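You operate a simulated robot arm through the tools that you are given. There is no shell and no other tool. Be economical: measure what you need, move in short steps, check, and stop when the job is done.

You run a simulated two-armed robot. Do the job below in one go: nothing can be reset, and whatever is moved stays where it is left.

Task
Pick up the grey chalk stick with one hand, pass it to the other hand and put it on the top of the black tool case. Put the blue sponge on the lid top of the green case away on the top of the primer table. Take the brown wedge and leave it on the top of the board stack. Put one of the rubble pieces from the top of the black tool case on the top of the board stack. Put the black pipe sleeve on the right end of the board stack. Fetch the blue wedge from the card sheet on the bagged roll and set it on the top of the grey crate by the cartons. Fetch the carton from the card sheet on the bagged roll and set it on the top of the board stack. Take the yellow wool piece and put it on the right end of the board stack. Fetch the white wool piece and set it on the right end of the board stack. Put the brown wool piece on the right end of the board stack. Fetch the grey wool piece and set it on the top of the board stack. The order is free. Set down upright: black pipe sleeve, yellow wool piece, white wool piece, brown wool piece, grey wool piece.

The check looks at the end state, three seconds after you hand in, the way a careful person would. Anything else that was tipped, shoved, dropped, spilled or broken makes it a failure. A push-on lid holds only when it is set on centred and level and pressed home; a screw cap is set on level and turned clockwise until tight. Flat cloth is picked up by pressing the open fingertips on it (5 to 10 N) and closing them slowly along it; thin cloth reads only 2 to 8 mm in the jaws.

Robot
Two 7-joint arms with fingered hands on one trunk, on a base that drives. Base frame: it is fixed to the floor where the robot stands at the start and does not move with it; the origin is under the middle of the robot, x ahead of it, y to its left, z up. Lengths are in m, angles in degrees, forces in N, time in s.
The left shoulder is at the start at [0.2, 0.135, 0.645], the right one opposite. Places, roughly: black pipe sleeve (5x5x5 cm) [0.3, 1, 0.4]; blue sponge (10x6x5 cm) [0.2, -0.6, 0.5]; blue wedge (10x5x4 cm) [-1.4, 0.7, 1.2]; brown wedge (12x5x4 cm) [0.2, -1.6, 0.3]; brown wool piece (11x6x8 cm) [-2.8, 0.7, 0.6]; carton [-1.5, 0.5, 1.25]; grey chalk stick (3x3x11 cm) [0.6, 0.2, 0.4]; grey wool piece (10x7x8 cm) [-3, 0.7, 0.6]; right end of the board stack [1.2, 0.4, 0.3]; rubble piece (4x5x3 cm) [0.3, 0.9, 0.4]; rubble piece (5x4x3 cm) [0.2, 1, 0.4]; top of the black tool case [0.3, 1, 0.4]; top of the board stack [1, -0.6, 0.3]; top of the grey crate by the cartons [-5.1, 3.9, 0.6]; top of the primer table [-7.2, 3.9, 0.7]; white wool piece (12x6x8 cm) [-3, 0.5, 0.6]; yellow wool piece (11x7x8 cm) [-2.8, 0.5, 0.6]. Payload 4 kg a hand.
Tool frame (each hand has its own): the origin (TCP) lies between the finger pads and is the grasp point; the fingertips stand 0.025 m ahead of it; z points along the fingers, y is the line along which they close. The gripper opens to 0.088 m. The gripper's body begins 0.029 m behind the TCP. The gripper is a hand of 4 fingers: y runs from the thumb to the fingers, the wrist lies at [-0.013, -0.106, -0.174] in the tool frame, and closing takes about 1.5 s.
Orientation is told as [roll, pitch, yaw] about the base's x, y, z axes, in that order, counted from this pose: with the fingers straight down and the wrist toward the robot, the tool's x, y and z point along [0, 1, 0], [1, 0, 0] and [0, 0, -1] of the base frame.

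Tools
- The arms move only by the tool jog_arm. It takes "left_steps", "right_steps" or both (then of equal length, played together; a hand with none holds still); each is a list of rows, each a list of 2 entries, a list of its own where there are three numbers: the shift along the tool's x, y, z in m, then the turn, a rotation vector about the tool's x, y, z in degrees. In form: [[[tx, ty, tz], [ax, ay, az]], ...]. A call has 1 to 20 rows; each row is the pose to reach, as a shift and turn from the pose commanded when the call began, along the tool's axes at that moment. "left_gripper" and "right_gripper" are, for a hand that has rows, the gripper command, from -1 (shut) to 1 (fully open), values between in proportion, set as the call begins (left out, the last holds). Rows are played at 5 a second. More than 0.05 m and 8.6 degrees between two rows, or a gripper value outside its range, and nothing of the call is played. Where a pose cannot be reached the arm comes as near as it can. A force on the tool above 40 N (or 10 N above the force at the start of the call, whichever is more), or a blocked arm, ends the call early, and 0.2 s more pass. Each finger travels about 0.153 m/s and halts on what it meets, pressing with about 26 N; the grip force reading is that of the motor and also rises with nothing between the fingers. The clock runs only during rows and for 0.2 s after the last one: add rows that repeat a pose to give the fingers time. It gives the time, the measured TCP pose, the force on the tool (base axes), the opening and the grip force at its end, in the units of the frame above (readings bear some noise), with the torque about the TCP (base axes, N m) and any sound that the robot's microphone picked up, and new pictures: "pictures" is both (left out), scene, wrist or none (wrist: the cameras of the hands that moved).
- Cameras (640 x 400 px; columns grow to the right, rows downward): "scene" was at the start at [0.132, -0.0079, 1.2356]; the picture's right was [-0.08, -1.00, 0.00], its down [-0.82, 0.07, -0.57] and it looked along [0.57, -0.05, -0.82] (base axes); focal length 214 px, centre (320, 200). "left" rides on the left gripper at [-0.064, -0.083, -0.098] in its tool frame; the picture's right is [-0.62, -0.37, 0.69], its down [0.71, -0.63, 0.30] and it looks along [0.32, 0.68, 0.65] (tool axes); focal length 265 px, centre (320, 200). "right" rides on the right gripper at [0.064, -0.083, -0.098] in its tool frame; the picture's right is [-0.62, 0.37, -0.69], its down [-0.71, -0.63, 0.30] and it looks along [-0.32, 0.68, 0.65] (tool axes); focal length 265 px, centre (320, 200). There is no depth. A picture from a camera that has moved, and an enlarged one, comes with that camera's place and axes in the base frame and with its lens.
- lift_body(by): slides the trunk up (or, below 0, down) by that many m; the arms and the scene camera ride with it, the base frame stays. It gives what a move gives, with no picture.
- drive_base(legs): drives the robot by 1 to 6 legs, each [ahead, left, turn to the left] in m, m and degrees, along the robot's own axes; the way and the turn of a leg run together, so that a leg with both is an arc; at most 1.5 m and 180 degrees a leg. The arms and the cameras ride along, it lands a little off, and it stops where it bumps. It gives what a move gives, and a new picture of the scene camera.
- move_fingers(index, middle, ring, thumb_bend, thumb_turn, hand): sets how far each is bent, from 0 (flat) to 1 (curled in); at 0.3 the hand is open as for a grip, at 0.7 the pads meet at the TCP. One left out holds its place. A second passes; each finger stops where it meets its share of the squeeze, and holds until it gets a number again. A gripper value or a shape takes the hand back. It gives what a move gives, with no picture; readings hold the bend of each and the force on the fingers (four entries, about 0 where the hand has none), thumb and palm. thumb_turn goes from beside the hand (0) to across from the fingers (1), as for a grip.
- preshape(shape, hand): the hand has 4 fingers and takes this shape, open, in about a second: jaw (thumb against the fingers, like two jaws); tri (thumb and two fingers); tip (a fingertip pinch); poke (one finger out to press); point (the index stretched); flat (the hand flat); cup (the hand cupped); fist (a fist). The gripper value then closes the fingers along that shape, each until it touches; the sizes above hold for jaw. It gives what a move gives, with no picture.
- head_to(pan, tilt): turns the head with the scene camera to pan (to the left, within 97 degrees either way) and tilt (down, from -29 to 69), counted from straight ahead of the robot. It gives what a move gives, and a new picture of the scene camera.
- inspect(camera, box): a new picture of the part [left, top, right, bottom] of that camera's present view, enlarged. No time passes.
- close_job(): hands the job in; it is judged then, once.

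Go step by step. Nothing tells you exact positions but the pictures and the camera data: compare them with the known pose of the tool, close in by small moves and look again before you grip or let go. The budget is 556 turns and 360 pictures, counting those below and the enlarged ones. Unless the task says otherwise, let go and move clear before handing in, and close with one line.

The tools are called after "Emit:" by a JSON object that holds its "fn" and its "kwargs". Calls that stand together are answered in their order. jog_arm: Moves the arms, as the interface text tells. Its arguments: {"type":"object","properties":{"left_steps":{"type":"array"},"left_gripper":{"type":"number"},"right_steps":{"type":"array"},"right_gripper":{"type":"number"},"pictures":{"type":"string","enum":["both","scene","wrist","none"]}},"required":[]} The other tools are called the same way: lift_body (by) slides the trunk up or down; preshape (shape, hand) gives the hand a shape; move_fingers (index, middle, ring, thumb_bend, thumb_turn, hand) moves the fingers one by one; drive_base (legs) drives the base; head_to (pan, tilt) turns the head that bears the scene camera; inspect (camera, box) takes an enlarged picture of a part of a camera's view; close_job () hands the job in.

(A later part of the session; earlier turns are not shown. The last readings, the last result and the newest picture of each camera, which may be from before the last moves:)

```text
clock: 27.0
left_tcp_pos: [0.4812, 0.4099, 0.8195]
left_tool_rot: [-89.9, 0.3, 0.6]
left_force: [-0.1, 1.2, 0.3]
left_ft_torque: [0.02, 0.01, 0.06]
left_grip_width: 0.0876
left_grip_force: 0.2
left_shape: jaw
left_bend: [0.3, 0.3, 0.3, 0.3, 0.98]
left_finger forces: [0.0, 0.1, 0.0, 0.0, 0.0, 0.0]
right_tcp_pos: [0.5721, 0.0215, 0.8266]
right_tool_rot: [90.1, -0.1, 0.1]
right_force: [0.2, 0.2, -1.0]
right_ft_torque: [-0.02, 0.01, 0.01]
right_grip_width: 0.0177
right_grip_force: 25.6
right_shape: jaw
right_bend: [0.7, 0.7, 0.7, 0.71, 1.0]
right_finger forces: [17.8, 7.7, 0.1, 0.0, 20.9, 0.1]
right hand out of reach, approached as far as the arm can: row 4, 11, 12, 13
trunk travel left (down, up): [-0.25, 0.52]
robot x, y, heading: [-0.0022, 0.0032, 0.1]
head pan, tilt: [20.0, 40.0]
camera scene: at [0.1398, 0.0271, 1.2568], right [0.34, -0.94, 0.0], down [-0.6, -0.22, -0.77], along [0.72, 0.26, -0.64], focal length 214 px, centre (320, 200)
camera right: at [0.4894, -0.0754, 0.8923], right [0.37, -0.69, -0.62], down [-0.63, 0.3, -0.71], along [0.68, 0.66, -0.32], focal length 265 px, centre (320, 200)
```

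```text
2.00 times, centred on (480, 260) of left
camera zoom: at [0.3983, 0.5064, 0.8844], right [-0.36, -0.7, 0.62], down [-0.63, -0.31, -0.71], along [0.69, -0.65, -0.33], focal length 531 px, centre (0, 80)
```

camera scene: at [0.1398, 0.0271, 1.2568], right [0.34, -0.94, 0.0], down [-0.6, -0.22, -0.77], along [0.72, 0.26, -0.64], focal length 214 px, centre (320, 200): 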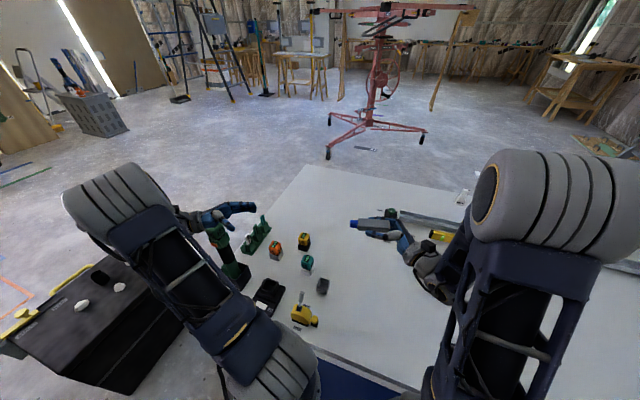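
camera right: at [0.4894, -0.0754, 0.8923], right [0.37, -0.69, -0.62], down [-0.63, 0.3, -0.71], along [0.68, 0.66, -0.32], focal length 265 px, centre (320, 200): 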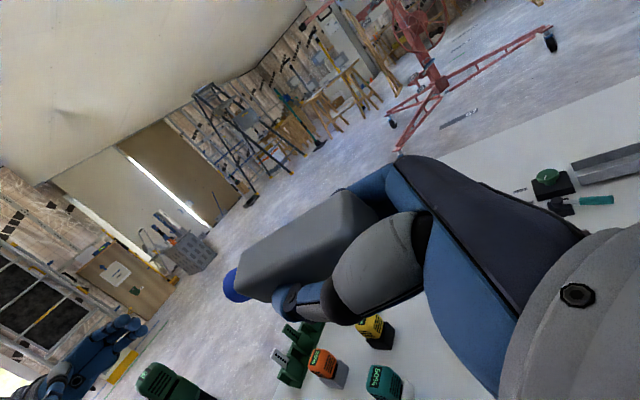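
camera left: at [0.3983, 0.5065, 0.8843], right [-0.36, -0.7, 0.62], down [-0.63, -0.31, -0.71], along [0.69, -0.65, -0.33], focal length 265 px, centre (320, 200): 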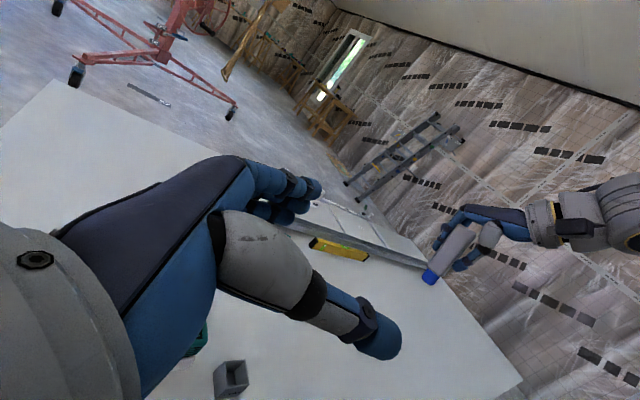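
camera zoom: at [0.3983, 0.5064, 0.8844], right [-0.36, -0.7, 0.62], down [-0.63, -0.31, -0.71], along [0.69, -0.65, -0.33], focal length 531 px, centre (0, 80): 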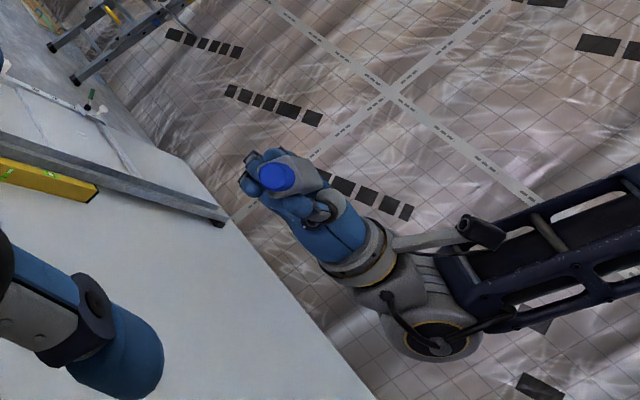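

Chalk end is at about (0.549, 0.088, 0.832), leaning ~17° in the hand. I turn the left hand to match and stop 10 cm short.

Emit:
{"fn": "jog_arm", "kwargs": {"left_steps": [[[-0.002, 0.007, 0.04], [-3, 0, 0]], [[-0.004, 0.014, 0.08], [-6, 0, 0]], [[-0.006, 0.021, 0.12], [-9, 0, 0]], [[-0.008, 0.028, 0.16], [-12, 0, 0]], [[-0.01, 0.035, 0.2], [-15, 0, 0]], [[-0.0125, 0.0405, 0.2345], [-17, 0, 0]], [[-0.0125, 0.0405, 0.2345], [-17, 0, 0]]]}}

Emit:
{"fn": "inspect", "kwargs": {"camera": "scene", "box": [290, 190, 410, 265]}}

```text
clock: 28.6
left_tcp_pos: [0.5414, 0.1908, 0.8321]
left_tool_rot: [-89.8, 0.3, 17.7]
left_force: [0.9, -0.2, 0.1]
left_ft_torque: [0.01, 0.02, -0.01]
left_grip_width: 0.0876
left_grip_force: 0.1
left_shape: jaw
left_bend: [0.3, 0.3, 0.3, 0.3, 0.98]
left_finger forces: [0.1, 0.1, 0.1, 0.0, 0.1, 0.0]
left hand out of reach, approached as far as the arm can: row 6, 7
right_tcp_pos: [0.572, 0.0222, 0.8287]
right_tool_rot: [90.0, 0.0, 0.2]
right_force: [0.2, 0.0, -0.2]
right_ft_torque: [-0.01, -0.02, -0.02]
right_grip_width: 0.0178
right_grip_force: 25.9
right_shape: jaw
right_bend: [0.7, 0.7, 0.7, 0.71, 1.0]
right_finger forces: [17.8, 7.6, 0.1, 0.0, 21.0, 0.0]
trunk travel left (down, up): [-0.25, 0.52]
robot x, y, heading: [-0.0031, 0.0017, 0.5]
head pan, tilt: [20.0, 40.0]
camera scene: at [0.1398, 0.0271, 1.2568], right [0.34, -0.94, 0.0], down [-0.6, -0.22, -0.77], along [0.72, 0.26, -0.64], focal length 214 px, centre (320, 200)
camera left: at [0.4319, 0.2594, 0.898], right [-0.14, -0.77, 0.62], down [-0.51, -0.48, -0.71], along [0.85, -0.42, -0.33], focal length 265 px, centre (320, 200)
```

scene: 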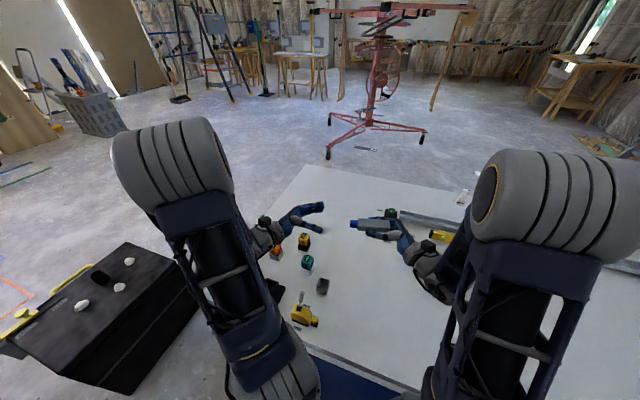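
left: 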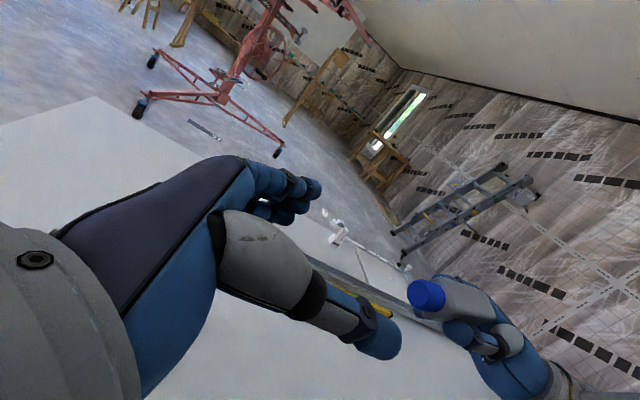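

```text
5.33 times, centred on (350, 228) of scene
camera zoom: at [0.1398, 0.0271, 1.2568], right [0.34, -0.94, 0.0], down [-0.6, -0.22, -0.77], along [0.72, 0.26, -0.64], focal length 1144 px, centre (160, 53)
```

zoom: 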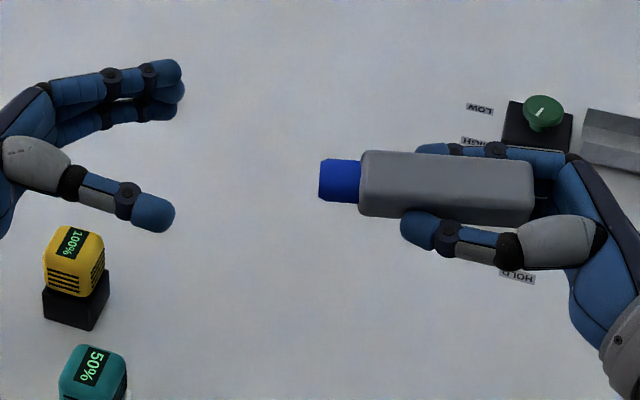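

Left can't come to smaller x, so I shift the right hand 2.6 cm forward onto the left hand's axis, then approach partway.

Emit:
{"fn": "jog_arm", "kwargs": {"right_steps": [[[0, 0.013, 0], [0, 0, 0]], [[0, 0.026, 0], [0, 0, 0]], [[0, 0.026, 0], [0, 0, 0]], [[0, 0.026, 0], [0, 0, 0]]], "left_steps": [[[0, 0, 0], [0, 0, 0]], [[0, 0, 0.02], [0, 0, 0]], [[0, 0, 0.045], [0, 0, 0]], [[0, 0, 0.06], [0, 0, 0]]], "pictures": "wrist"}}

Emit:
{"fn": "inspect", "kwargs": {"camera": "scene", "box": [290, 190, 410, 265]}}

```text
clock: 29.6
left_tcp_pos: [0.5765, 0.1448, 0.8349]
left_tool_rot: [-89.8, 0.3, 17.4]
left_force: [-0.6, 0.4, -0.3]
left_ft_torque: [0.01, -0.03, 0.02]
left_grip_width: 0.0877
left_grip_force: 0.0
left_shape: jaw
left_bend: [0.3, 0.3, 0.3, 0.3, 0.98]
left_finger forces: [0.0, 0.1, 0.0, 0.1, 0.1, 0.0]
left hand out of reach, approached as far as the arm can: row 2, 3, 4
right_tcp_pos: [0.5988, 0.0237, 0.8267]
right_tool_rot: [90.1, 0.0, 0.1]
right_force: [-0.4, -0.2, -0.9]
right_ft_torque: [-0.04, -0.02, -0.02]
right_grip_width: 0.0177
right_grip_force: 26.2
right_shape: jaw
right_bend: [0.7, 0.7, 0.7, 0.71, 1.0]
right_finger forces: [17.8, 7.7, 0.0, 0.0, 20.9, 0.1]
trunk travel left (down, up): [-0.25, 0.52]
robot x, y, heading: [-0.002, -0.0044, 0.1]
head pan, tilt: [20.0, 40.0]
camera right: at [0.5155, -0.075, 0.8919], right [0.37, -0.69, -0.62], down [-0.63, 0.3, -0.71], along [0.68, 0.65, -0.32], focal length 265 px, centre (320, 200)
camera left: at [0.468, 0.2144, 0.9008], right [-0.14, -0.77, 0.62], down [-0.51, -0.48, -0.71], along [0.85, -0.42, -0.33], focal length 265 px, centre (320, 200)
```

right: 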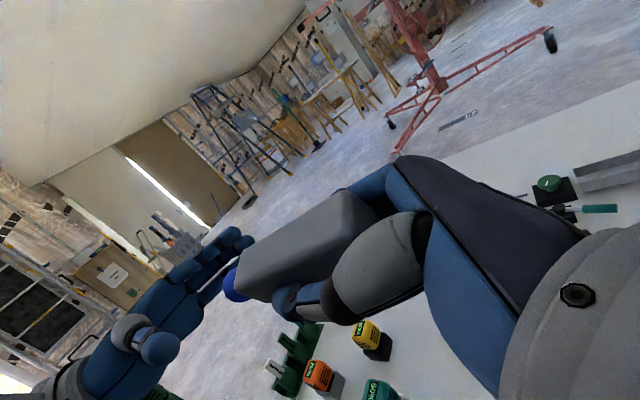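
left: 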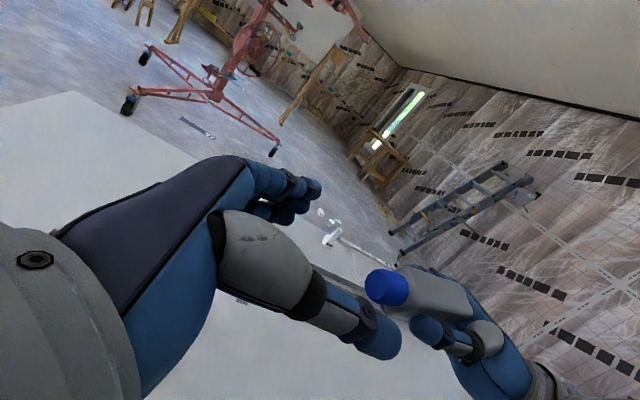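

```text
5.33 times, centred on (350, 228) of scene
camera zoom: at [0.1398, 0.0271, 1.2568], right [0.34, -0.94, 0.0], down [-0.6, -0.22, -0.77], along [0.72, 0.26, -0.64], focal length 1144 px, centre (160, 53)
```

zoom: 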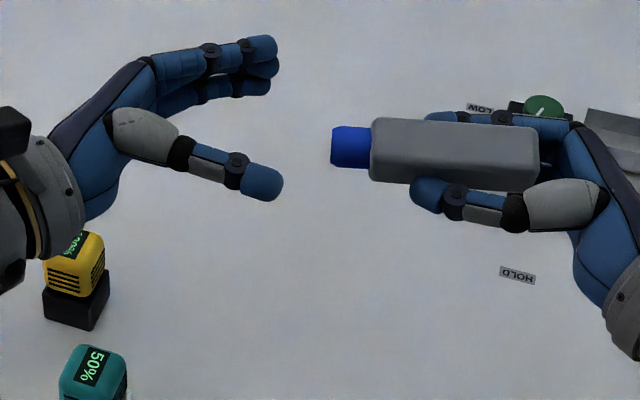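

The left arm is at its limit there; I bring the right hand to the left instead (+y 6 cm).

Emit:
{"fn": "jog_arm", "kwargs": {"right_steps": [[[0, 0, 0.015], [0, 0, 0]], [[0, 0, 0.03], [0, 0, 0]], [[0, 0, 0.045], [0, 0, 0]], [[0, 0, 0.055], [0, 0, 0]], [[0, 0, 0.055], [0, 0, 0]]], "pictures": "wrist"}}

Emit:
{"fn": "inspect", "kwargs": {"camera": "scene", "box": [290, 190, 410, 265]}}

Emit:
{"fn": "inspect", "kwargs": {"camera": "left", "box": [200, 180, 520, 380]}}

```text
clock: 30.8
left_tcp_pos: [0.5755, 0.1443, 0.8348]
left_tool_rot: [-89.7, 0.4, 17.4]
left_force: [-0.1, 0.6, -0.1]
left_ft_torque: [0.02, -0.01, -0.02]
left_grip_width: 0.0878
left_grip_force: 0.0
left_shape: jaw
left_bend: [0.3, 0.3, 0.3, 0.3, 0.98]
left_finger forces: [0.1, 0.0, 0.1, 0.0, 0.1, 0.0]
right_tcp_pos: [0.5981, 0.0786, 0.8277]
right_tool_rot: [90.0, 0.0, 0.1]
right_force: [-0.2, 0.9, -0.1]
right_ft_torque: [-0.02, -0.04, -0.02]
right_grip_width: 0.0179
right_grip_force: 25.3
right_shape: jaw
right_bend: [0.7, 0.7, 0.7, 0.71, 1.0]
right_finger forces: [17.8, 7.7, 0.0, 0.0, 21.0, 0.0]
trunk travel left (down, up): [-0.25, 0.52]
robot x, y, heading: [-0.0001, 0.0017, -0.0]
head pan, tilt: [20.0, 40.0]
camera right: at [0.5154, -0.0195, 0.8935], right [0.37, -0.69, -0.62], down [-0.63, 0.3, -0.71], along [0.68, 0.65, -0.32], focal length 265 px, centre (320, 200)
```

right: 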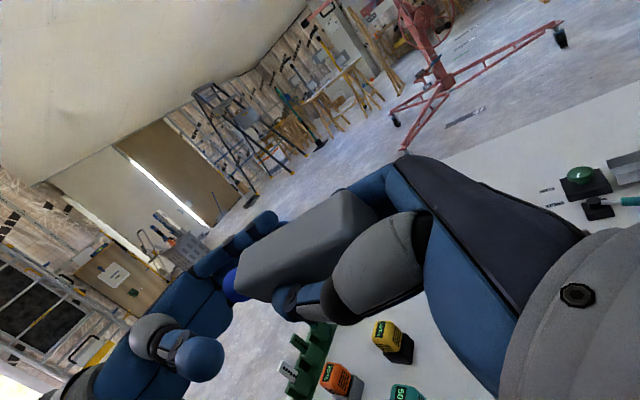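

```text
5.33 times, centred on (350, 228) of scene
camera zoom: at [0.1399, 0.0271, 1.2568], right [0.34, -0.94, 0.0], down [-0.6, -0.22, -0.77], along [0.72, 0.26, -0.64], focal length 1144 px, centre (160, 53)
```

zoom: 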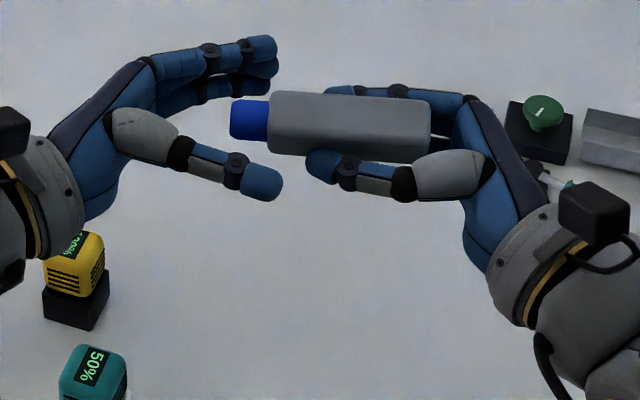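

```text
2.00 times, centred on (360, 280) of left
camera zoom: at [0.4679, 0.2145, 0.9008], right [-0.14, -0.77, 0.62], down [-0.51, -0.48, -0.71], along [0.85, -0.42, -0.33], focal length 531 px, centre (240, 40)
```

zoom: 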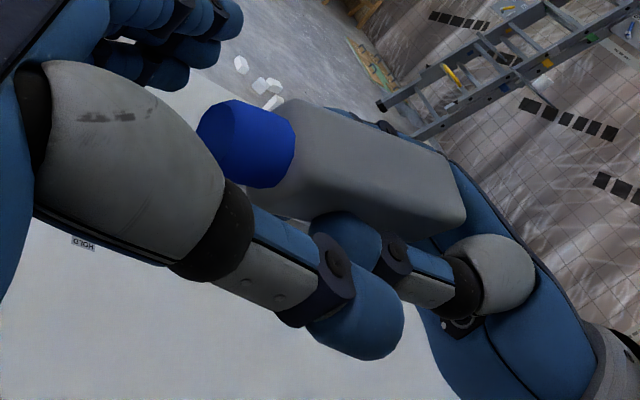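

The tip is inside the left hand with ~1.7 cm between the hands. I advance 8 mm and close the left hand.

Emit:
{"fn": "jog_arm", "kwargs": {"right_steps": [[[0, 0, 0.004], [0, 0, 0]], [[0, 0, 0.008], [0, 0, 0]], [[0, 0, 0.008], [0, 0, 0]]], "pictures": "none"}}

Emit:
{"fn": "jog_arm", "kwargs": {"left_steps": [[[0, 0, 0], [0, 0, 0]], [[0, 0, 0], [0, 0, 0]], [[0, 0, 0], [0, 0, 0]], [[0, 0, 0], [0, 0, 0]], [[0, 0, 0], [0, 0, 0]], [[0, 0, 0], [0, 0, 0]], [[0, 0, 0], [0, 0, 0]], [[0, 0, 0], [0, 0, 0]], [[0, 0, 0], [0, 0, 0]]], "left_gripper": -1, "pictures": "wrist"}}

Emit:
{"fn": "inspect", "kwargs": {"camera": "scene", "box": [290, 190, 410, 265]}}

```text
clock: 31.6
left_tcp_pos: [0.5774, 0.1467, 0.8346]
left_tool_rot: [-89.8, 0.4, 17.3]
left_force: [1.4, 0.9, 1.1]
left_ft_torque: [-0.01, 0.02, -0.01]
left_grip_width: 0.0877
left_grip_force: 0.0
left_shape: jaw
left_bend: [0.3, 0.3, 0.3, 0.3, 0.98]
left_finger forces: [0.0, 0.0, 0.1, 0.0, 0.0, 0.0]
right_tcp_pos: [0.5991, 0.0869, 0.8285]
right_tool_rot: [90.1, 0.0, 0.1]
right_force: [0.2, -0.3, -0.6]
right_ft_torque: [-0.02, -0.03, 0.0]
right_grip_width: 0.0179
right_grip_force: 25.9
right_shape: jaw
right_bend: [0.7, 0.7, 0.7, 0.71, 1.0]
right_finger forces: [17.8, 7.5, 0.0, 0.0, 21.0, 0.1]
trunk travel left (down, up): [-0.25, 0.52]
robot x, y, heading: [0.0008, -0.0004, 0.0]
head pan, tilt: [20.0, 40.0]
```

```text
clock: 33.6
left_tcp_pos: [0.5761, 0.1465, 0.8347]
left_tool_rot: [-89.9, 0.3, 17.4]
left_force: [-1.6, -1.2, 0.5]
left_ft_torque: [0.01, -0.07, -0.06]
left_grip_width: 0.0253
left_grip_force: 26.3
left_shape: jaw
left_bend: [0.73, 0.52, 0.61, 0.75, 1.0]
left_finger forces: [13.7, 7.3, 0.1, 0.0, 22.1, 0.1]
right_tcp_pos: [0.5994, 0.0857, 0.8277]
right_tool_rot: [90.1, 0.1, 0.3]
right_force: [1.3, 2.3, -1.9]
right_ft_torque: [-0.04, 0.03, -0.06]
right_grip_width: 0.0177
right_grip_force: 26.3
right_shape: jaw
right_bend: [0.7, 0.7, 0.7, 0.71, 1.0]
right_finger forces: [18.4, 8.7, 0.0, 0.1, 20.6, 0.0]
trunk travel left (down, up): [-0.25, 0.52]
robot x, y, heading: [-0.0006, -0.0008, 0.3]
head pan, tilt: [20.0, 40.0]
camera left: at [0.4679, 0.2145, 0.9008], right [-0.14, -0.77, 0.62], down [-0.51, -0.48, -0.71], along [0.85, -0.42, -0.33], focal length 265 px, centre (320, 200)
```

left: 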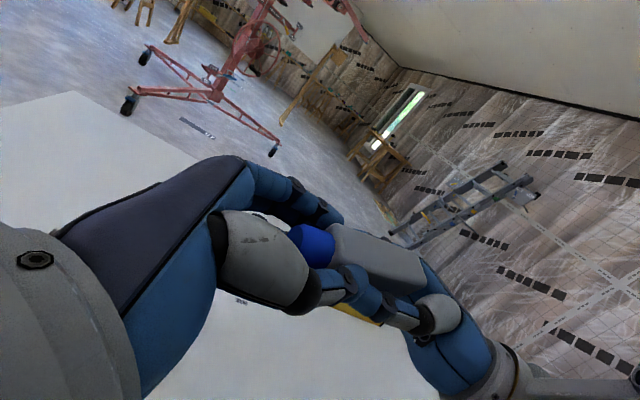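

```text
5.33 times, centred on (350, 228) of scene
camera zoom: at [0.1399, 0.0271, 1.2568], right [0.34, -0.94, 0.0], down [-0.6, -0.22, -0.77], along [0.72, 0.26, -0.64], focal length 1144 px, centre (160, 53)
```

zoom: 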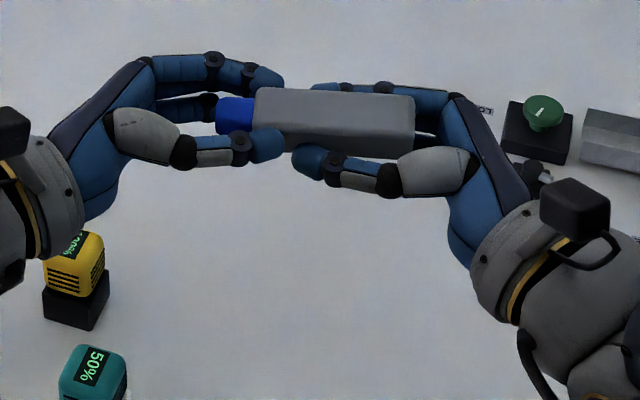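

Left holds it now. I open the right hand and back it off along its own axis.

Emit:
{"fn": "jog_arm", "kwargs": {"right_steps": [[[0, 0, 0], [0, 0, 0]], [[0, 0, 0], [0, 0, 0]], [[0, 0, 0], [0, 0, 0]], [[0, 0, 0], [0, 0, 0]], [[0, 0, 0], [0, 0, 0]], [[0, 0, 0], [0, 0, 0]], [[0, 0, -0.02], [0, 0, 0]], [[0, 0, -0.06], [0, 0, 0]], [[0, 0, -0.1], [0, 0, 0]], [[0, 0, -0.14], [0, 0, 0]]], "right_gripper": 1, "pictures": "scene"}}

Emit:
{"fn": "inspect", "kwargs": {"camera": "left", "box": [200, 150, 520, 350]}}

```text
clock: 35.8
left_tcp_pos: [0.5767, 0.1467, 0.8353]
left_tool_rot: [-89.8, 0.3, 17.4]
left_force: [-0.2, 0.0, -0.3]
left_ft_torque: [0.02, 0.02, 0.0]
left_grip_width: 0.0245
left_grip_force: 26.3
left_shape: jaw
left_bend: [0.73, 0.52, 0.61, 0.75, 1.0]
left_finger forces: [15.3, 7.3, 0.0, 0.0, 22.7, 0.0]
right_tcp_pos: [0.6001, -0.052, 0.8275]
right_tool_rot: [90.1, 0.0, 0.1]
right_force: [0.5, 0.4, 0.1]
right_ft_torque: [0.03, 0.01, -0.01]
right_grip_width: 0.0877
right_grip_force: 0.0
right_shape: jaw
right_bend: [0.3, 0.3, 0.3, 0.3, 0.98]
right_finger forces: [0.0, 0.0, 0.1, 0.0, 0.1, 0.0]
trunk travel left (down, up): [-0.25, 0.52]
robot x, y, heading: [0.0015, -0.0003, 0.2]
head pan, tilt: [20.0, 40.0]
camera scene: at [0.1398, 0.0272, 1.2568], right [0.34, -0.94, 0.0], down [-0.6, -0.22, -0.77], along [0.72, 0.26, -0.64], focal length 214 px, centre (320, 200)
```

scene: 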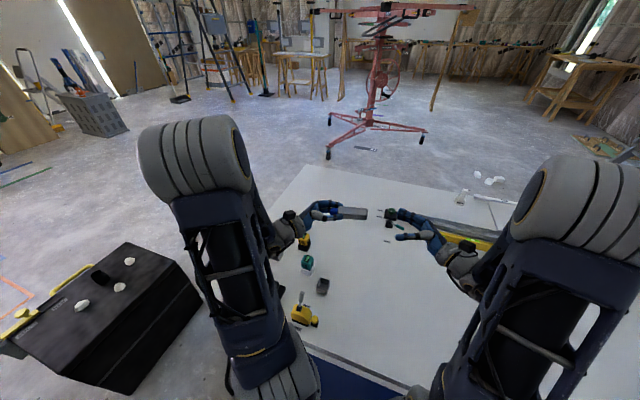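

```text
2.00 times, centred on (360, 250) of left
camera zoom: at [0.4678, 0.2147, 0.9008], right [-0.14, -0.77, 0.62], down [-0.51, -0.48, -0.71], along [0.85, -0.42, -0.33], focal length 531 px, centre (240, 100)
```

zoom: 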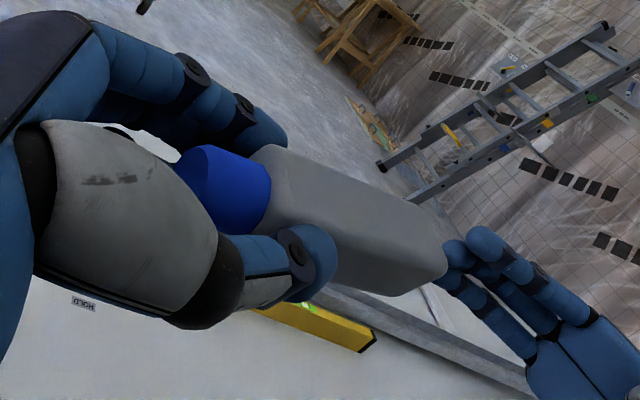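

Chalk is in the left hand. Both hands turn back to tools-down, high, in carry poses.

Emit:
{"fn": "jog_arm", "kwargs": {"left_steps": [[[-0.002, -0.005, -0.02], [0, 8.2, 0]], [[-0.004, -0.01, -0.04], [0, 16.4, 0]], [[-0.006, -0.015, -0.06], [0, 24.6, 0]], [[-0.008, -0.02, -0.08], [0, 32.8, 0]], [[-0.01, -0.025, -0.1], [0, 41, 0]], [[-0.012, -0.03, -0.12], [0, 49.2, 0]], [[-0.014, -0.035, -0.14], [0, 57.4, 0]], [[-0.016, -0.04, -0.16], [0, 65.6, 0]], [[-0.018, -0.045, -0.18], [0, 73.8, 0]], [[-0.02, -0.05, -0.2], [0, 82, 0]], [[-0.02, -0.0545, -0.227], [0, 90, 0]], [[-0.02, -0.0545, -0.227], [0, 90, 0]]], "right_steps": [[[0, -0.005, -0.01], [0, -8.2, 0]], [[0, -0.01, -0.02], [0, -16.4, 0]], [[0, -0.015, -0.03], [0, -24.6, 0]], [[0, -0.02, -0.04], [0, -32.8, 0]], [[0, -0.025, -0.05], [0, -41, 0]], [[0, -0.03, -0.06], [0, -49.2, 0]], [[0, -0.035, -0.07], [0, -57.4, 0]], [[0, -0.04, -0.08], [0, -65.6, 0]], [[0, -0.045, -0.09], [0, -73.8, 0]], [[0, -0.05, -0.1], [0, -82, 0]], [[0, -0.05, -0.1], [0, -90, 0]], [[0, -0.05, -0.1], [0, -90, 0]]], "pictures": "scene"}}

Emit:
{"fn": "head_to", "kwargs": {"pan": 65, "tilt": 40}}

```text
clock: 38.4
left_tcp_pos: [0.4567, 0.3465, 0.8575]
left_tool_rot: [0.4, 0.2, 17.6]
left_force: [0.9, -0.3, 0.3]
left_ft_torque: [-0.01, 0.03, -0.01]
left_grip_width: 0.0243
left_grip_force: 26.2
left_shape: jaw
left_bend: [0.73, 0.52, 0.61, 0.75, 1.0]
left_finger forces: [15.2, 6.9, 0.1, 0.0, 22.2, 0.0]
right_tcp_pos: [0.5491, -0.1551, 0.8286]
right_tool_rot: [-0.1, -0.2, 0.0]
right_force: [0.2, -0.8, -0.4]
right_ft_torque: [-0.02, 0.0, -0.02]
right_grip_width: 0.0877
right_grip_force: 0.1
right_shape: jaw
right_bend: [0.3, 0.3, 0.3, 0.3, 0.98]
right_finger forces: [0.1, 0.0, 0.0, 0.1, 0.1, 0.0]
trunk travel left (down, up): [-0.25, 0.52]
robot x, y, heading: [0.0018, 0.0007, -0.0]
head pan, tilt: [20.0, 40.0]
camera scene: at [0.1398, 0.0271, 1.2568], right [0.34, -0.94, 0.0], down [-0.6, -0.22, -0.77], along [0.72, 0.26, -0.64], focal length 214 px, centre (320, 200)
```

scene: 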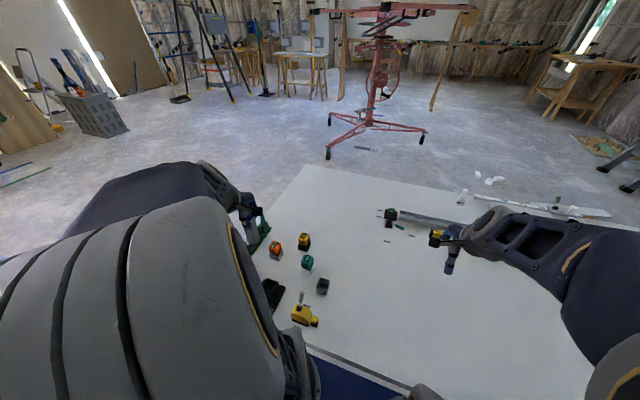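

```text
clock: 39.5
left_tcp_pos: [0.4572, 0.346, 0.8569]
left_tool_rot: [0.2, 0.2, 17.5]
left_force: [0.9, -0.2, 0.4]
left_ft_torque: [0.01, -0.01, 0.03]
left_grip_width: 0.0247
left_grip_force: 26.1
left_shape: jaw
left_bend: [0.73, 0.52, 0.61, 0.75, 1.0]
left_finger forces: [15.3, 7.0, 0.0, 0.1, 22.2, 0.0]
right_tcp_pos: [0.5484, -0.1552, 0.8268]
right_tool_rot: [0.0, 0.0, 0.1]
right_force: [-0.1, 0.5, -0.1]
right_ft_torque: [-0.01, 0.02, 0.02]
right_grip_width: 0.0879
right_grip_force: 0.1
right_shape: jaw
right_bend: [0.3, 0.3, 0.3, 0.3, 0.98]
right_finger forces: [0.1, 0.0, 0.1, 0.0, 0.0, 0.0]
trunk travel left (down, up): [-0.25, 0.52]
robot x, y, heading: [-0.0028, 0.0028, 0.1]
head pan, tilt: [65.0, 40.0]
camera scene: at [0.0959, 0.075, 1.2568], right [0.91, -0.42, 0.0], down [-0.27, -0.58, -0.77], along [0.32, 0.69, -0.64], focal length 214 px, centre (320, 200)
```

scene: 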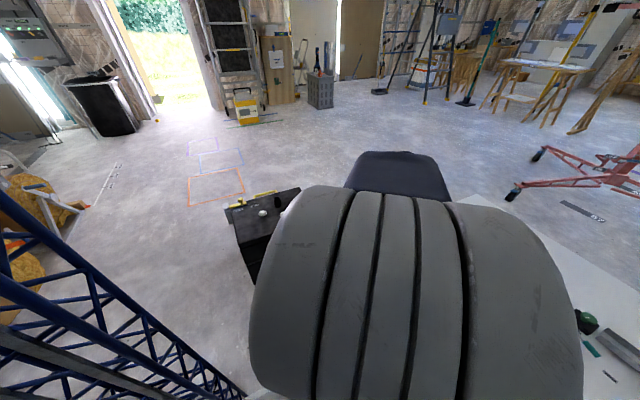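

I look to the left/back before driving.

Emit:
{"fn": "head_to", "kwargs": {"pan": 97, "tilt": 35}}

```text
clock: 40.5
left_tcp_pos: [0.4556, 0.3455, 0.8564]
left_tool_rot: [0.2, 0.3, 17.6]
left_force: [-0.6, 0.2, 0.6]
left_ft_torque: [0.01, 0.01, 0.01]
left_grip_width: 0.0243
left_grip_force: 25.7
left_shape: jaw
left_bend: [0.73, 0.52, 0.61, 0.75, 1.0]
left_finger forces: [15.2, 7.0, 0.0, 0.0, 22.2, 0.0]
right_tcp_pos: [0.549, -0.1554, 0.8276]
right_tool_rot: [0.1, 0.0, 0.1]
right_force: [-0.2, -0.3, 0.0]
right_ft_torque: [0.0, -0.01, 0.01]
right_grip_width: 0.0874
right_grip_force: 0.0
right_shape: jaw
right_bend: [0.3, 0.3, 0.3, 0.3, 0.98]
right_finger forces: [0.0, 0.0, 0.0, 0.0, 0.0, 0.0]
trunk travel left (down, up): [-0.25, 0.52]
robot x, y, heading: [-0.0007, -0.0001, 0.4]
head pan, tilt: [97.0, 35.0]
camera scene: at [0.0492, 0.0853, 1.2644], right [0.99, 0.12, 0.0], down [0.07, -0.57, -0.82], along [-0.1, 0.81, -0.57], focal length 214 px, centre (320, 200)
```

scene: 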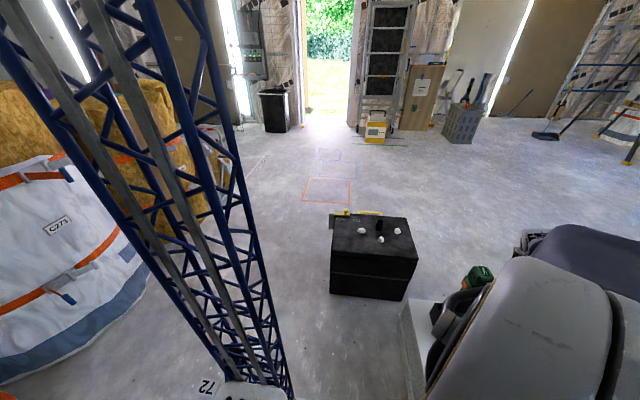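

Tool case top spans about x 0.01–0.48, y 0.86–1.16, z 0.387. I back off 0.5 and slide left 0.75.

Emit:
{"fn": "drive_base", "kwargs": {"legs": [[-0.5, 0, 0], [0, 0.75, 0]]}}

Emit:
{"fn": "head_to", "kwargs": {"pan": 15, "tilt": 45}}

```text
clock: 47.0
left_tcp_pos: [-0.0496, 1.0785, 0.8586]
left_tool_rot: [0.2, 0.3, 17.9]
left_force: [0.5, 0.8, 1.0]
left_ft_torque: [0.0, 0.01, 0.0]
left_grip_width: 0.0245
left_grip_force: 25.4
left_shape: jaw
left_bend: [0.73, 0.52, 0.61, 0.75, 1.0]
left_finger forces: [15.2, 7.1, 0.1, 0.0, 22.1, 0.1]
right_tcp_pos: [0.0447, 0.5791, 0.8273]
right_tool_rot: [0.1, -0.1, 0.4]
right_force: [0.6, -0.1, 0.9]
right_ft_torque: [0.01, 0.01, -0.01]
right_grip_width: 0.0877
right_grip_force: 0.1
right_shape: jaw
right_bend: [0.3, 0.3, 0.3, 0.3, 0.98]
right_finger forces: [0.1, 0.0, 0.0, 0.0, 0.1, 0.0]
trunk travel left (down, up): [-0.25, 0.52]
robot x, y, heading: [-0.5075, 0.7277, 0.5]
head pan, tilt: [97.0, 35.0]
camera scene: at [-0.4559, 0.8157, 1.2644], right [0.99, 0.13, 0.0], down [0.07, -0.57, -0.82], along [-0.11, 0.81, -0.57], focal length 214 px, centre (320, 200)
```

scene: 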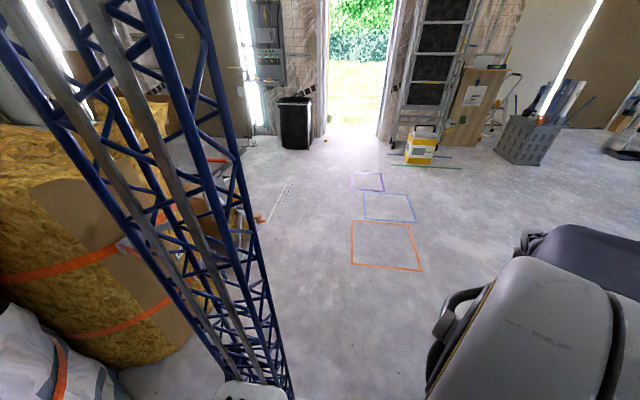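

```text
clock: 48.5
left_tcp_pos: [-0.0497, 1.078, 0.8571]
left_tool_rot: [0.2, 0.3, 17.9]
left_force: [-0.1, -0.4, -0.6]
left_ft_torque: [0.05, -0.01, 0.01]
left_grip_width: 0.0243
left_grip_force: 26.1
left_shape: jaw
left_bend: [0.73, 0.52, 0.61, 0.75, 1.0]
left_finger forces: [15.2, 7.0, 0.0, 0.1, 22.1, 0.0]
right_tcp_pos: [0.0438, 0.5793, 0.8271]
right_tool_rot: [-0.1, 0.0, 0.4]
right_force: [0.3, -0.3, -0.8]
right_ft_torque: [-0.04, 0.0, -0.05]
right_grip_width: 0.0877
right_grip_force: 0.1
right_shape: jaw
right_bend: [0.3, 0.3, 0.3, 0.3, 0.98]
right_finger forces: [0.0, 0.0, 0.0, 0.0, 0.1, 0.1]
trunk travel left (down, up): [-0.25, 0.52]
robot x, y, heading: [-0.5011, 0.7326, 0.4]
head pan, tilt: [15.0, 45.0]
camera scene: at [-0.3662, 0.75, 1.2496], right [0.27, -0.96, 0.0], down [-0.68, -0.19, -0.71], along [0.68, 0.19, -0.71], focal length 214 px, centre (320, 200)
```

scene: 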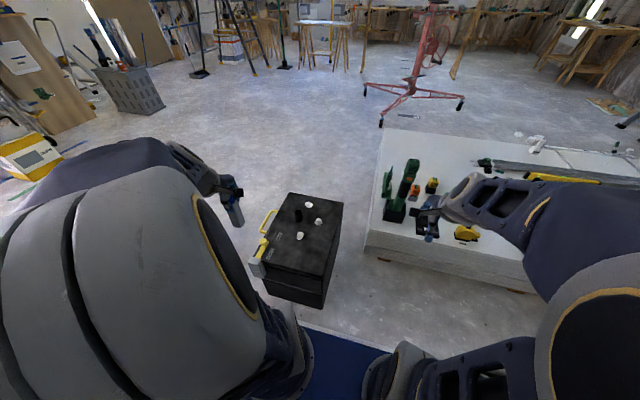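

Emit:
{"fn": "inspect", "kwargs": {"camera": "scene", "box": [230, 180, 358, 310]}}

```text
3.08 times, centred on (294, 245) of scene
camera zoom: at [-0.3662, 0.75, 1.2496], right [0.27, -0.96, 0.0], down [-0.68, -0.19, -0.71], along [0.68, 0.19, -0.71], focal length 660 px, centre (400, 62)
```

zoom: 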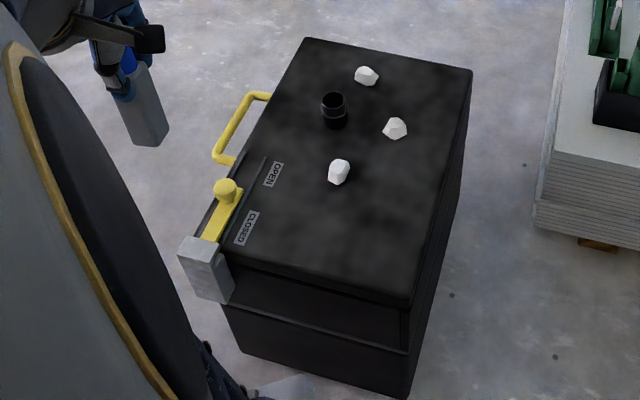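

I move the left hand with the chalk above a free spot at the near right of the case top (0.11, 0.91).

Emit:
{"fn": "jog_arm", "kwargs": {"left_steps": [[[-0.035, 0.017, 0.02], [0, 0, 0]], [[-0.07, 0.034, 0.04], [0, 0, 0]], [[-0.105, 0.05, 0.07], [0, 0, 0]], [[-0.14, 0.067, 0.1], [0, 0, 0]], [[-0.175, 0.084, 0.13], [0, 0, 0]], [[-0.209, 0.1007, 0.15], [0, 0, 0]], [[-0.209, 0.1007, 0.2], [0, 0, 0]], [[-0.209, 0.1007, 0.25], [0, 0, 0]], [[-0.209, 0.1007, 0.29], [0, 0, 0]], [[-0.209, 0.1007, 0.29], [0, 0, 0]]]}}

Emit:
{"fn": "inspect", "kwargs": {"camera": "scene", "box": [230, 180, 358, 310]}}

```text
clock: 50.7
left_tcp_pos: [0.1068, 0.9108, 0.5639]
left_tool_rot: [0.2, 0.2, 17.9]
left_force: [-0.6, -0.2, 0.7]
left_ft_torque: [0.0, -0.01, 0.02]
left_grip_width: 0.0246
left_grip_force: 26.4
left_shape: jaw
left_bend: [0.73, 0.53, 0.61, 0.75, 1.0]
left_finger forces: [14.7, 6.8, 0.0, 0.0, 21.4, 0.0]
right_tcp_pos: [0.0442, 0.5792, 0.8265]
right_tool_rot: [0.1, 0.0, 0.4]
right_force: [0.4, 0.4, 0.1]
right_ft_torque: [0.0, -0.01, 0.01]
right_grip_width: 0.0879
right_grip_force: 0.1
right_shape: jaw
right_bend: [0.3, 0.3, 0.3, 0.3, 0.98]
right_finger forces: [0.0, 0.1, 0.1, 0.0, 0.0, 0.0]
trunk travel left (down, up): [-0.25, 0.52]
robot x, y, heading: [-0.5041, 0.7289, 0.5]
head pan, tilt: [15.0, 45.0]
camera scene: at [-0.3662, 0.7499, 1.2496], right [0.27, -0.96, 0.0], down [-0.68, -0.19, -0.71], along [0.68, 0.19, -0.71], focal length 214 px, centre (320, 200)
camera left: at [0.0477, 0.8243, 0.6643], right [-0.16, -0.7, -0.69], down [-0.82, 0.49, -0.3], along [0.55, 0.52, -0.66], focal length 265 px, centre (320, 200)
```

scene: 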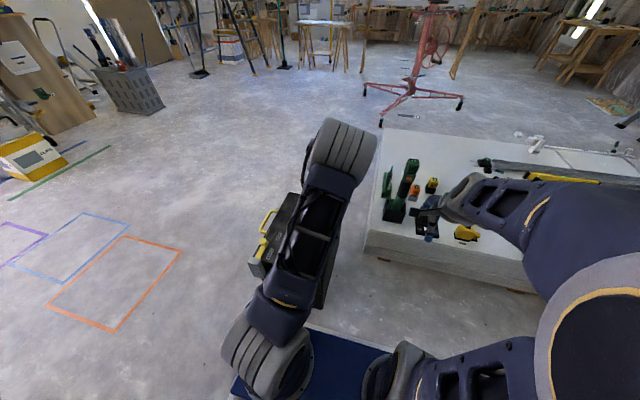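
left: 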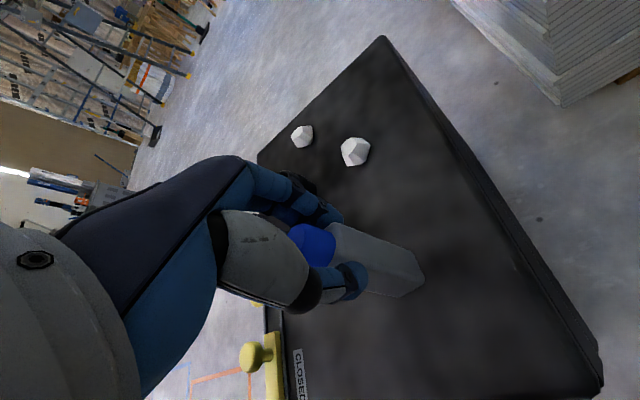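

```text
3.08 times, centred on (294, 245) of scene
camera zoom: at [-0.3662, 0.7499, 1.2496], right [0.27, -0.96, 0.0], down [-0.68, -0.19, -0.71], along [0.68, 0.19, -0.71], focal length 660 px, centre (400, 62)
```

zoom: 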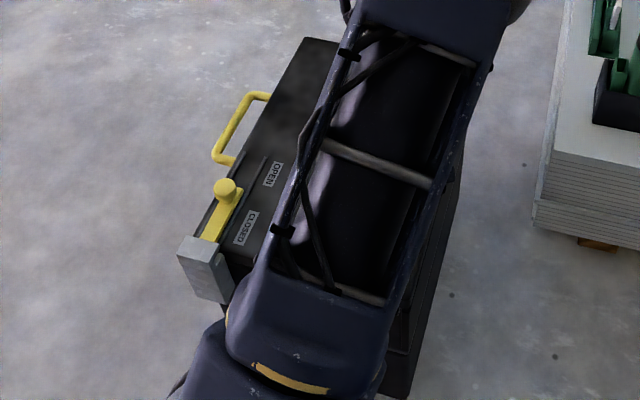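

The chalk hangs nearly vertical over the free spot. I lower it in small steps.

Emit:
{"fn": "jog_arm", "kwargs": {"left_steps": [[[0, 0, 0.025], [0, 0, 0]], [[0, 0, 0.045], [0, 0, 0]], [[0, 0, 0.06], [0, 0, 0]], [[0, 0, 0.066], [0, 0, 0]], [[0, 0, 0.066], [0, 0, 0]]], "pictures": "wrist"}}

```text
clock: 51.9
left_tcp_pos: [0.1083, 0.9099, 0.5026]
left_tool_rot: [0.1, 0.0, 17.9]
left_force: [0.0, -0.1, 31.6]
left_ft_torque: [0.05, -0.07, 0.05]
left_grip_width: 0.0274
left_grip_force: 26.0
left_shape: jaw
left_bend: [0.74, 0.53, 0.61, 0.77, 1.0]
left_finger forces: [17.9, 8.1, 0.0, 0.0, 25.9, 0.1]
right_tcp_pos: [0.0448, 0.5783, 0.8279]
right_tool_rot: [-0.1, 0.0, 0.4]
right_force: [0.2, -0.7, 0.2]
right_ft_torque: [0.0, -0.01, -0.01]
right_grip_width: 0.0878
right_grip_force: 0.1
right_shape: jaw
right_bend: [0.3, 0.3, 0.3, 0.3, 0.98]
right_finger forces: [0.1, 0.1, 0.0, 0.0, 0.1, 0.0]
trunk travel left (down, up): [-0.25, 0.52]
robot x, y, heading: [-0.5069, 0.7319, 0.4]
head pan, tilt: [15.0, 45.0]
camera left: at [0.0487, 0.8236, 0.602], right [-0.16, -0.7, -0.69], down [-0.82, 0.49, -0.3], along [0.55, 0.52, -0.65], focal length 265 px, centre (320, 200)
```

left: 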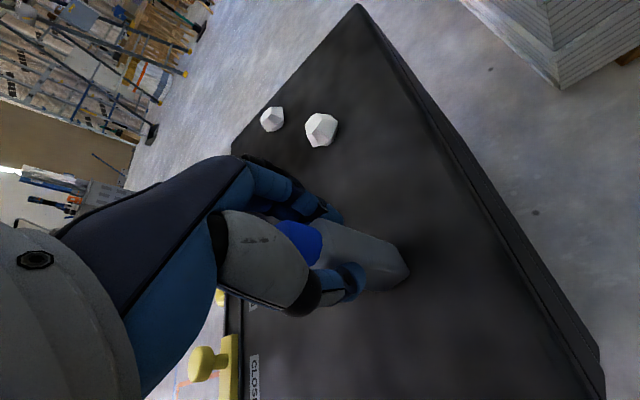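

It stands on the case with 31 N; I relieve it a little and open gradually.

Emit:
{"fn": "jog_arm", "kwargs": {"left_steps": [[[0, 0, -0.003], [0, 0, 0]], [[0, 0, -0.003], [0, 0, 0]]], "pictures": "none"}}

Emit:
{"fn": "jog_arm", "kwargs": {"left_steps": [[[0, 0, 0], [0, 0, 0]], [[0, 0, 0], [0, 0, 0]], [[0, 0, 0], [0, 0, 0]]], "left_gripper": -0.2, "pictures": "wrist"}}

```text
clock: 52.5
left_tcp_pos: [0.1077, 0.9096, 0.505]
left_tool_rot: [0.1, 0.3, 17.8]
left_force: [3.3, -2.1, 18.6]
left_ft_torque: [-0.02, -0.18, 0.04]
left_grip_width: 0.0273
left_grip_force: 26.5
left_shape: jaw
left_bend: [0.74, 0.53, 0.61, 0.77, 1.0]
left_finger forces: [18.2, 8.5, 0.1, 0.0, 24.1, 0.0]
right_tcp_pos: [0.0457, 0.579, 0.8275]
right_tool_rot: [0.0, 0.0, 0.4]
right_force: [-0.2, 0.3, -0.5]
right_ft_torque: [-0.02, -0.03, -0.01]
right_grip_width: 0.0876
right_grip_force: 0.0
right_shape: jaw
right_bend: [0.3, 0.3, 0.3, 0.3, 0.98]
right_finger forces: [0.1, 0.0, 0.1, 0.0, 0.0, 0.0]
trunk travel left (down, up): [-0.25, 0.52]
robot x, y, heading: [-0.5059, 0.7288, 0.4]
head pan, tilt: [15.0, 45.0]
```

```text
clock: 53.3
left_tcp_pos: [0.1076, 0.9109, 0.5045]
left_tool_rot: [0.1, 0.3, 17.9]
left_force: [0.8, -0.8, 0.1]
left_ft_torque: [-0.03, 0.03, 0.03]
left_grip_width: 0.0349
left_grip_force: 0.1
left_shape: jaw
left_bend: [0.74, 0.49, 0.46, 0.73, 1.0]
left_finger forces: [0.0, 0.0, 0.0, 0.0, 0.1, 0.0]
right_tcp_pos: [0.0455, 0.5795, 0.8279]
right_tool_rot: [0.0, 0.1, 0.4]
right_force: [-0.1, -0.4, -0.5]
right_ft_torque: [0.03, 0.0, -0.01]
right_grip_width: 0.0878
right_grip_force: 0.1
right_shape: jaw
right_bend: [0.3, 0.3, 0.3, 0.3, 0.98]
right_finger forces: [0.0, 0.1, 0.0, 0.0, 0.0, 0.1]
trunk travel left (down, up): [-0.25, 0.52]
robot x, y, heading: [-0.506, 0.728, 0.6]
head pan, tilt: [15.0, 45.0]
camera left: at [0.0481, 0.8234, 0.6036], right [-0.16, -0.7, -0.69], down [-0.82, 0.49, -0.3], along [0.55, 0.52, -0.66], focal length 265 px, centre (320, 200)
```

left: 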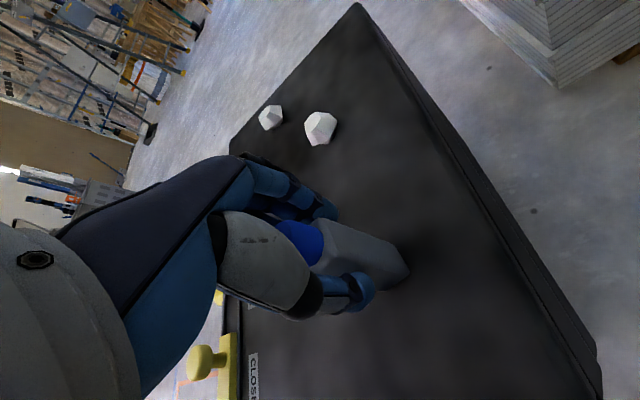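

It stands by itself. I open fully in one go and rise straight up.

Emit:
{"fn": "jog_arm", "kwargs": {"left_steps": [[[0, 0, 0], [0, 0, 0]], [[0, 0, 0], [0, 0, 0]], [[0, 0, 0], [0, 0, 0]], [[0, 0, 0], [0, 0, 0]], [[0, 0, -0.02], [0, 0, 0]], [[0, 0, -0.05], [0, 0, 0]], [[0, 0, -0.09], [0, 0, 0]], [[0, 0, -0.13], [0, 0, 0]], [[0, 0, -0.17], [0, 0, 0]]], "left_gripper": 1, "pictures": "wrist"}}

```text
clock: 55.3
left_tcp_pos: [0.1101, 0.9126, 0.6741]
left_tool_rot: [0.1, 0.3, 17.8]
left_force: [-0.6, -0.7, -0.6]
left_ft_torque: [0.03, -0.01, 0.0]
left_grip_width: 0.0878
left_grip_force: 0.0
left_shape: jaw
left_bend: [0.3, 0.3, 0.3, 0.3, 0.98]
left_finger forces: [0.0, 0.1, 0.0, 0.0, 0.1, 0.0]
right_tcp_pos: [0.0448, 0.579, 0.8272]
right_tool_rot: [0.0, 0.1, 0.4]
right_force: [-0.5, 0.7, -0.1]
right_ft_torque: [0.0, 0.01, 0.01]
right_grip_width: 0.0878
right_grip_force: 0.1
right_shape: jaw
right_bend: [0.3, 0.3, 0.3, 0.3, 0.98]
right_finger forces: [0.0, 0.0, 0.0, 0.1, 0.0, 0.0]
trunk travel left (down, up): [-0.25, 0.52]
robot x, y, heading: [-0.5065, 0.7302, 0.3]
head pan, tilt: [15.0, 45.0]
camera left: at [0.0509, 0.825, 0.7732], right [-0.16, -0.7, -0.69], down [-0.82, 0.49, -0.3], along [0.55, 0.52, -0.66], focal length 265 px, centre (320, 200)
```

left: 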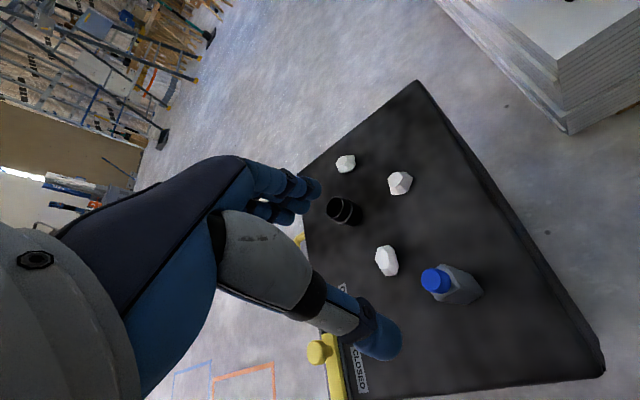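

The chalk stands on the case. Next the sleeve with the left hand: I go above (0.29, 1.055).

Emit:
{"fn": "jog_arm", "kwargs": {"left_steps": [[[0.0134, 0.0358, 0], [0, 0, 0]], [[0.0268, 0.0717, 0], [0, 0, 0]], [[0.04, 0.1075, 0], [0, 0, 0]], [[0.0535, 0.1434, 0.02], [0, 0, 0]], [[0.067, 0.179, 0.05], [0, 0, 0]], [[0.0803, 0.2151, 0.08], [0, 0, 0]], [[0.0803, 0.2151, 0.12], [0, 0, 0]], [[0.0803, 0.2151, 0.134], [0, 0, 0]], [[0.0803, 0.2151, 0.134], [0, 0, 0]]], "pictures": "wrist"}}

```text
clock: 57.3
left_tcp_pos: [0.2874, 1.053, 0.5369]
left_tool_rot: [0.2, 0.2, 17.9]
left_force: [-0.5, 0.2, 0.1]
left_ft_torque: [0.03, 0.03, 0.0]
left_grip_width: 0.088
left_grip_force: 0.0
left_shape: jaw
left_bend: [0.3, 0.3, 0.3, 0.3, 0.98]
left_finger forces: [0.1, 0.0, 0.0, 0.1, 0.1, 0.0]
right_tcp_pos: [0.0457, 0.5781, 0.8274]
right_tool_rot: [0.0, 0.0, 0.5]
right_force: [-0.8, 0.2, 1.6]
right_ft_torque: [0.01, 0.03, 0.01]
right_grip_width: 0.0877
right_grip_force: 0.1
right_shape: jaw
right_bend: [0.3, 0.3, 0.3, 0.3, 0.98]
right_finger forces: [0.0, 0.0, 0.0, 0.0, 0.0, 0.0]
trunk travel left (down, up): [-0.25, 0.52]
robot x, y, heading: [-0.5052, 0.7305, 0.4]
head pan, tilt: [15.0, 45.0]
camera left: at [0.2285, 0.9656, 0.6365], right [-0.16, -0.7, -0.69], down [-0.82, 0.49, -0.3], along [0.55, 0.52, -0.66], focal length 265 px, centre (320, 200)
```

left: 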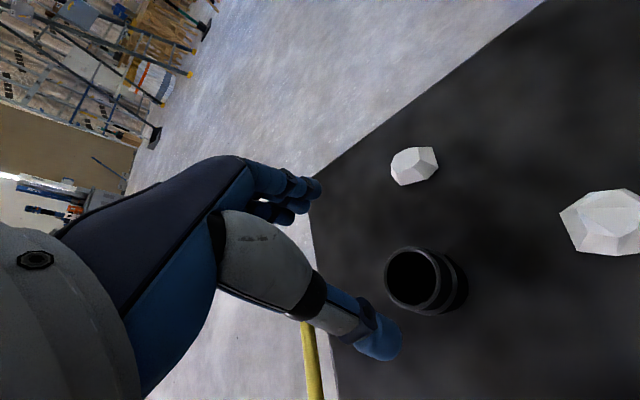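

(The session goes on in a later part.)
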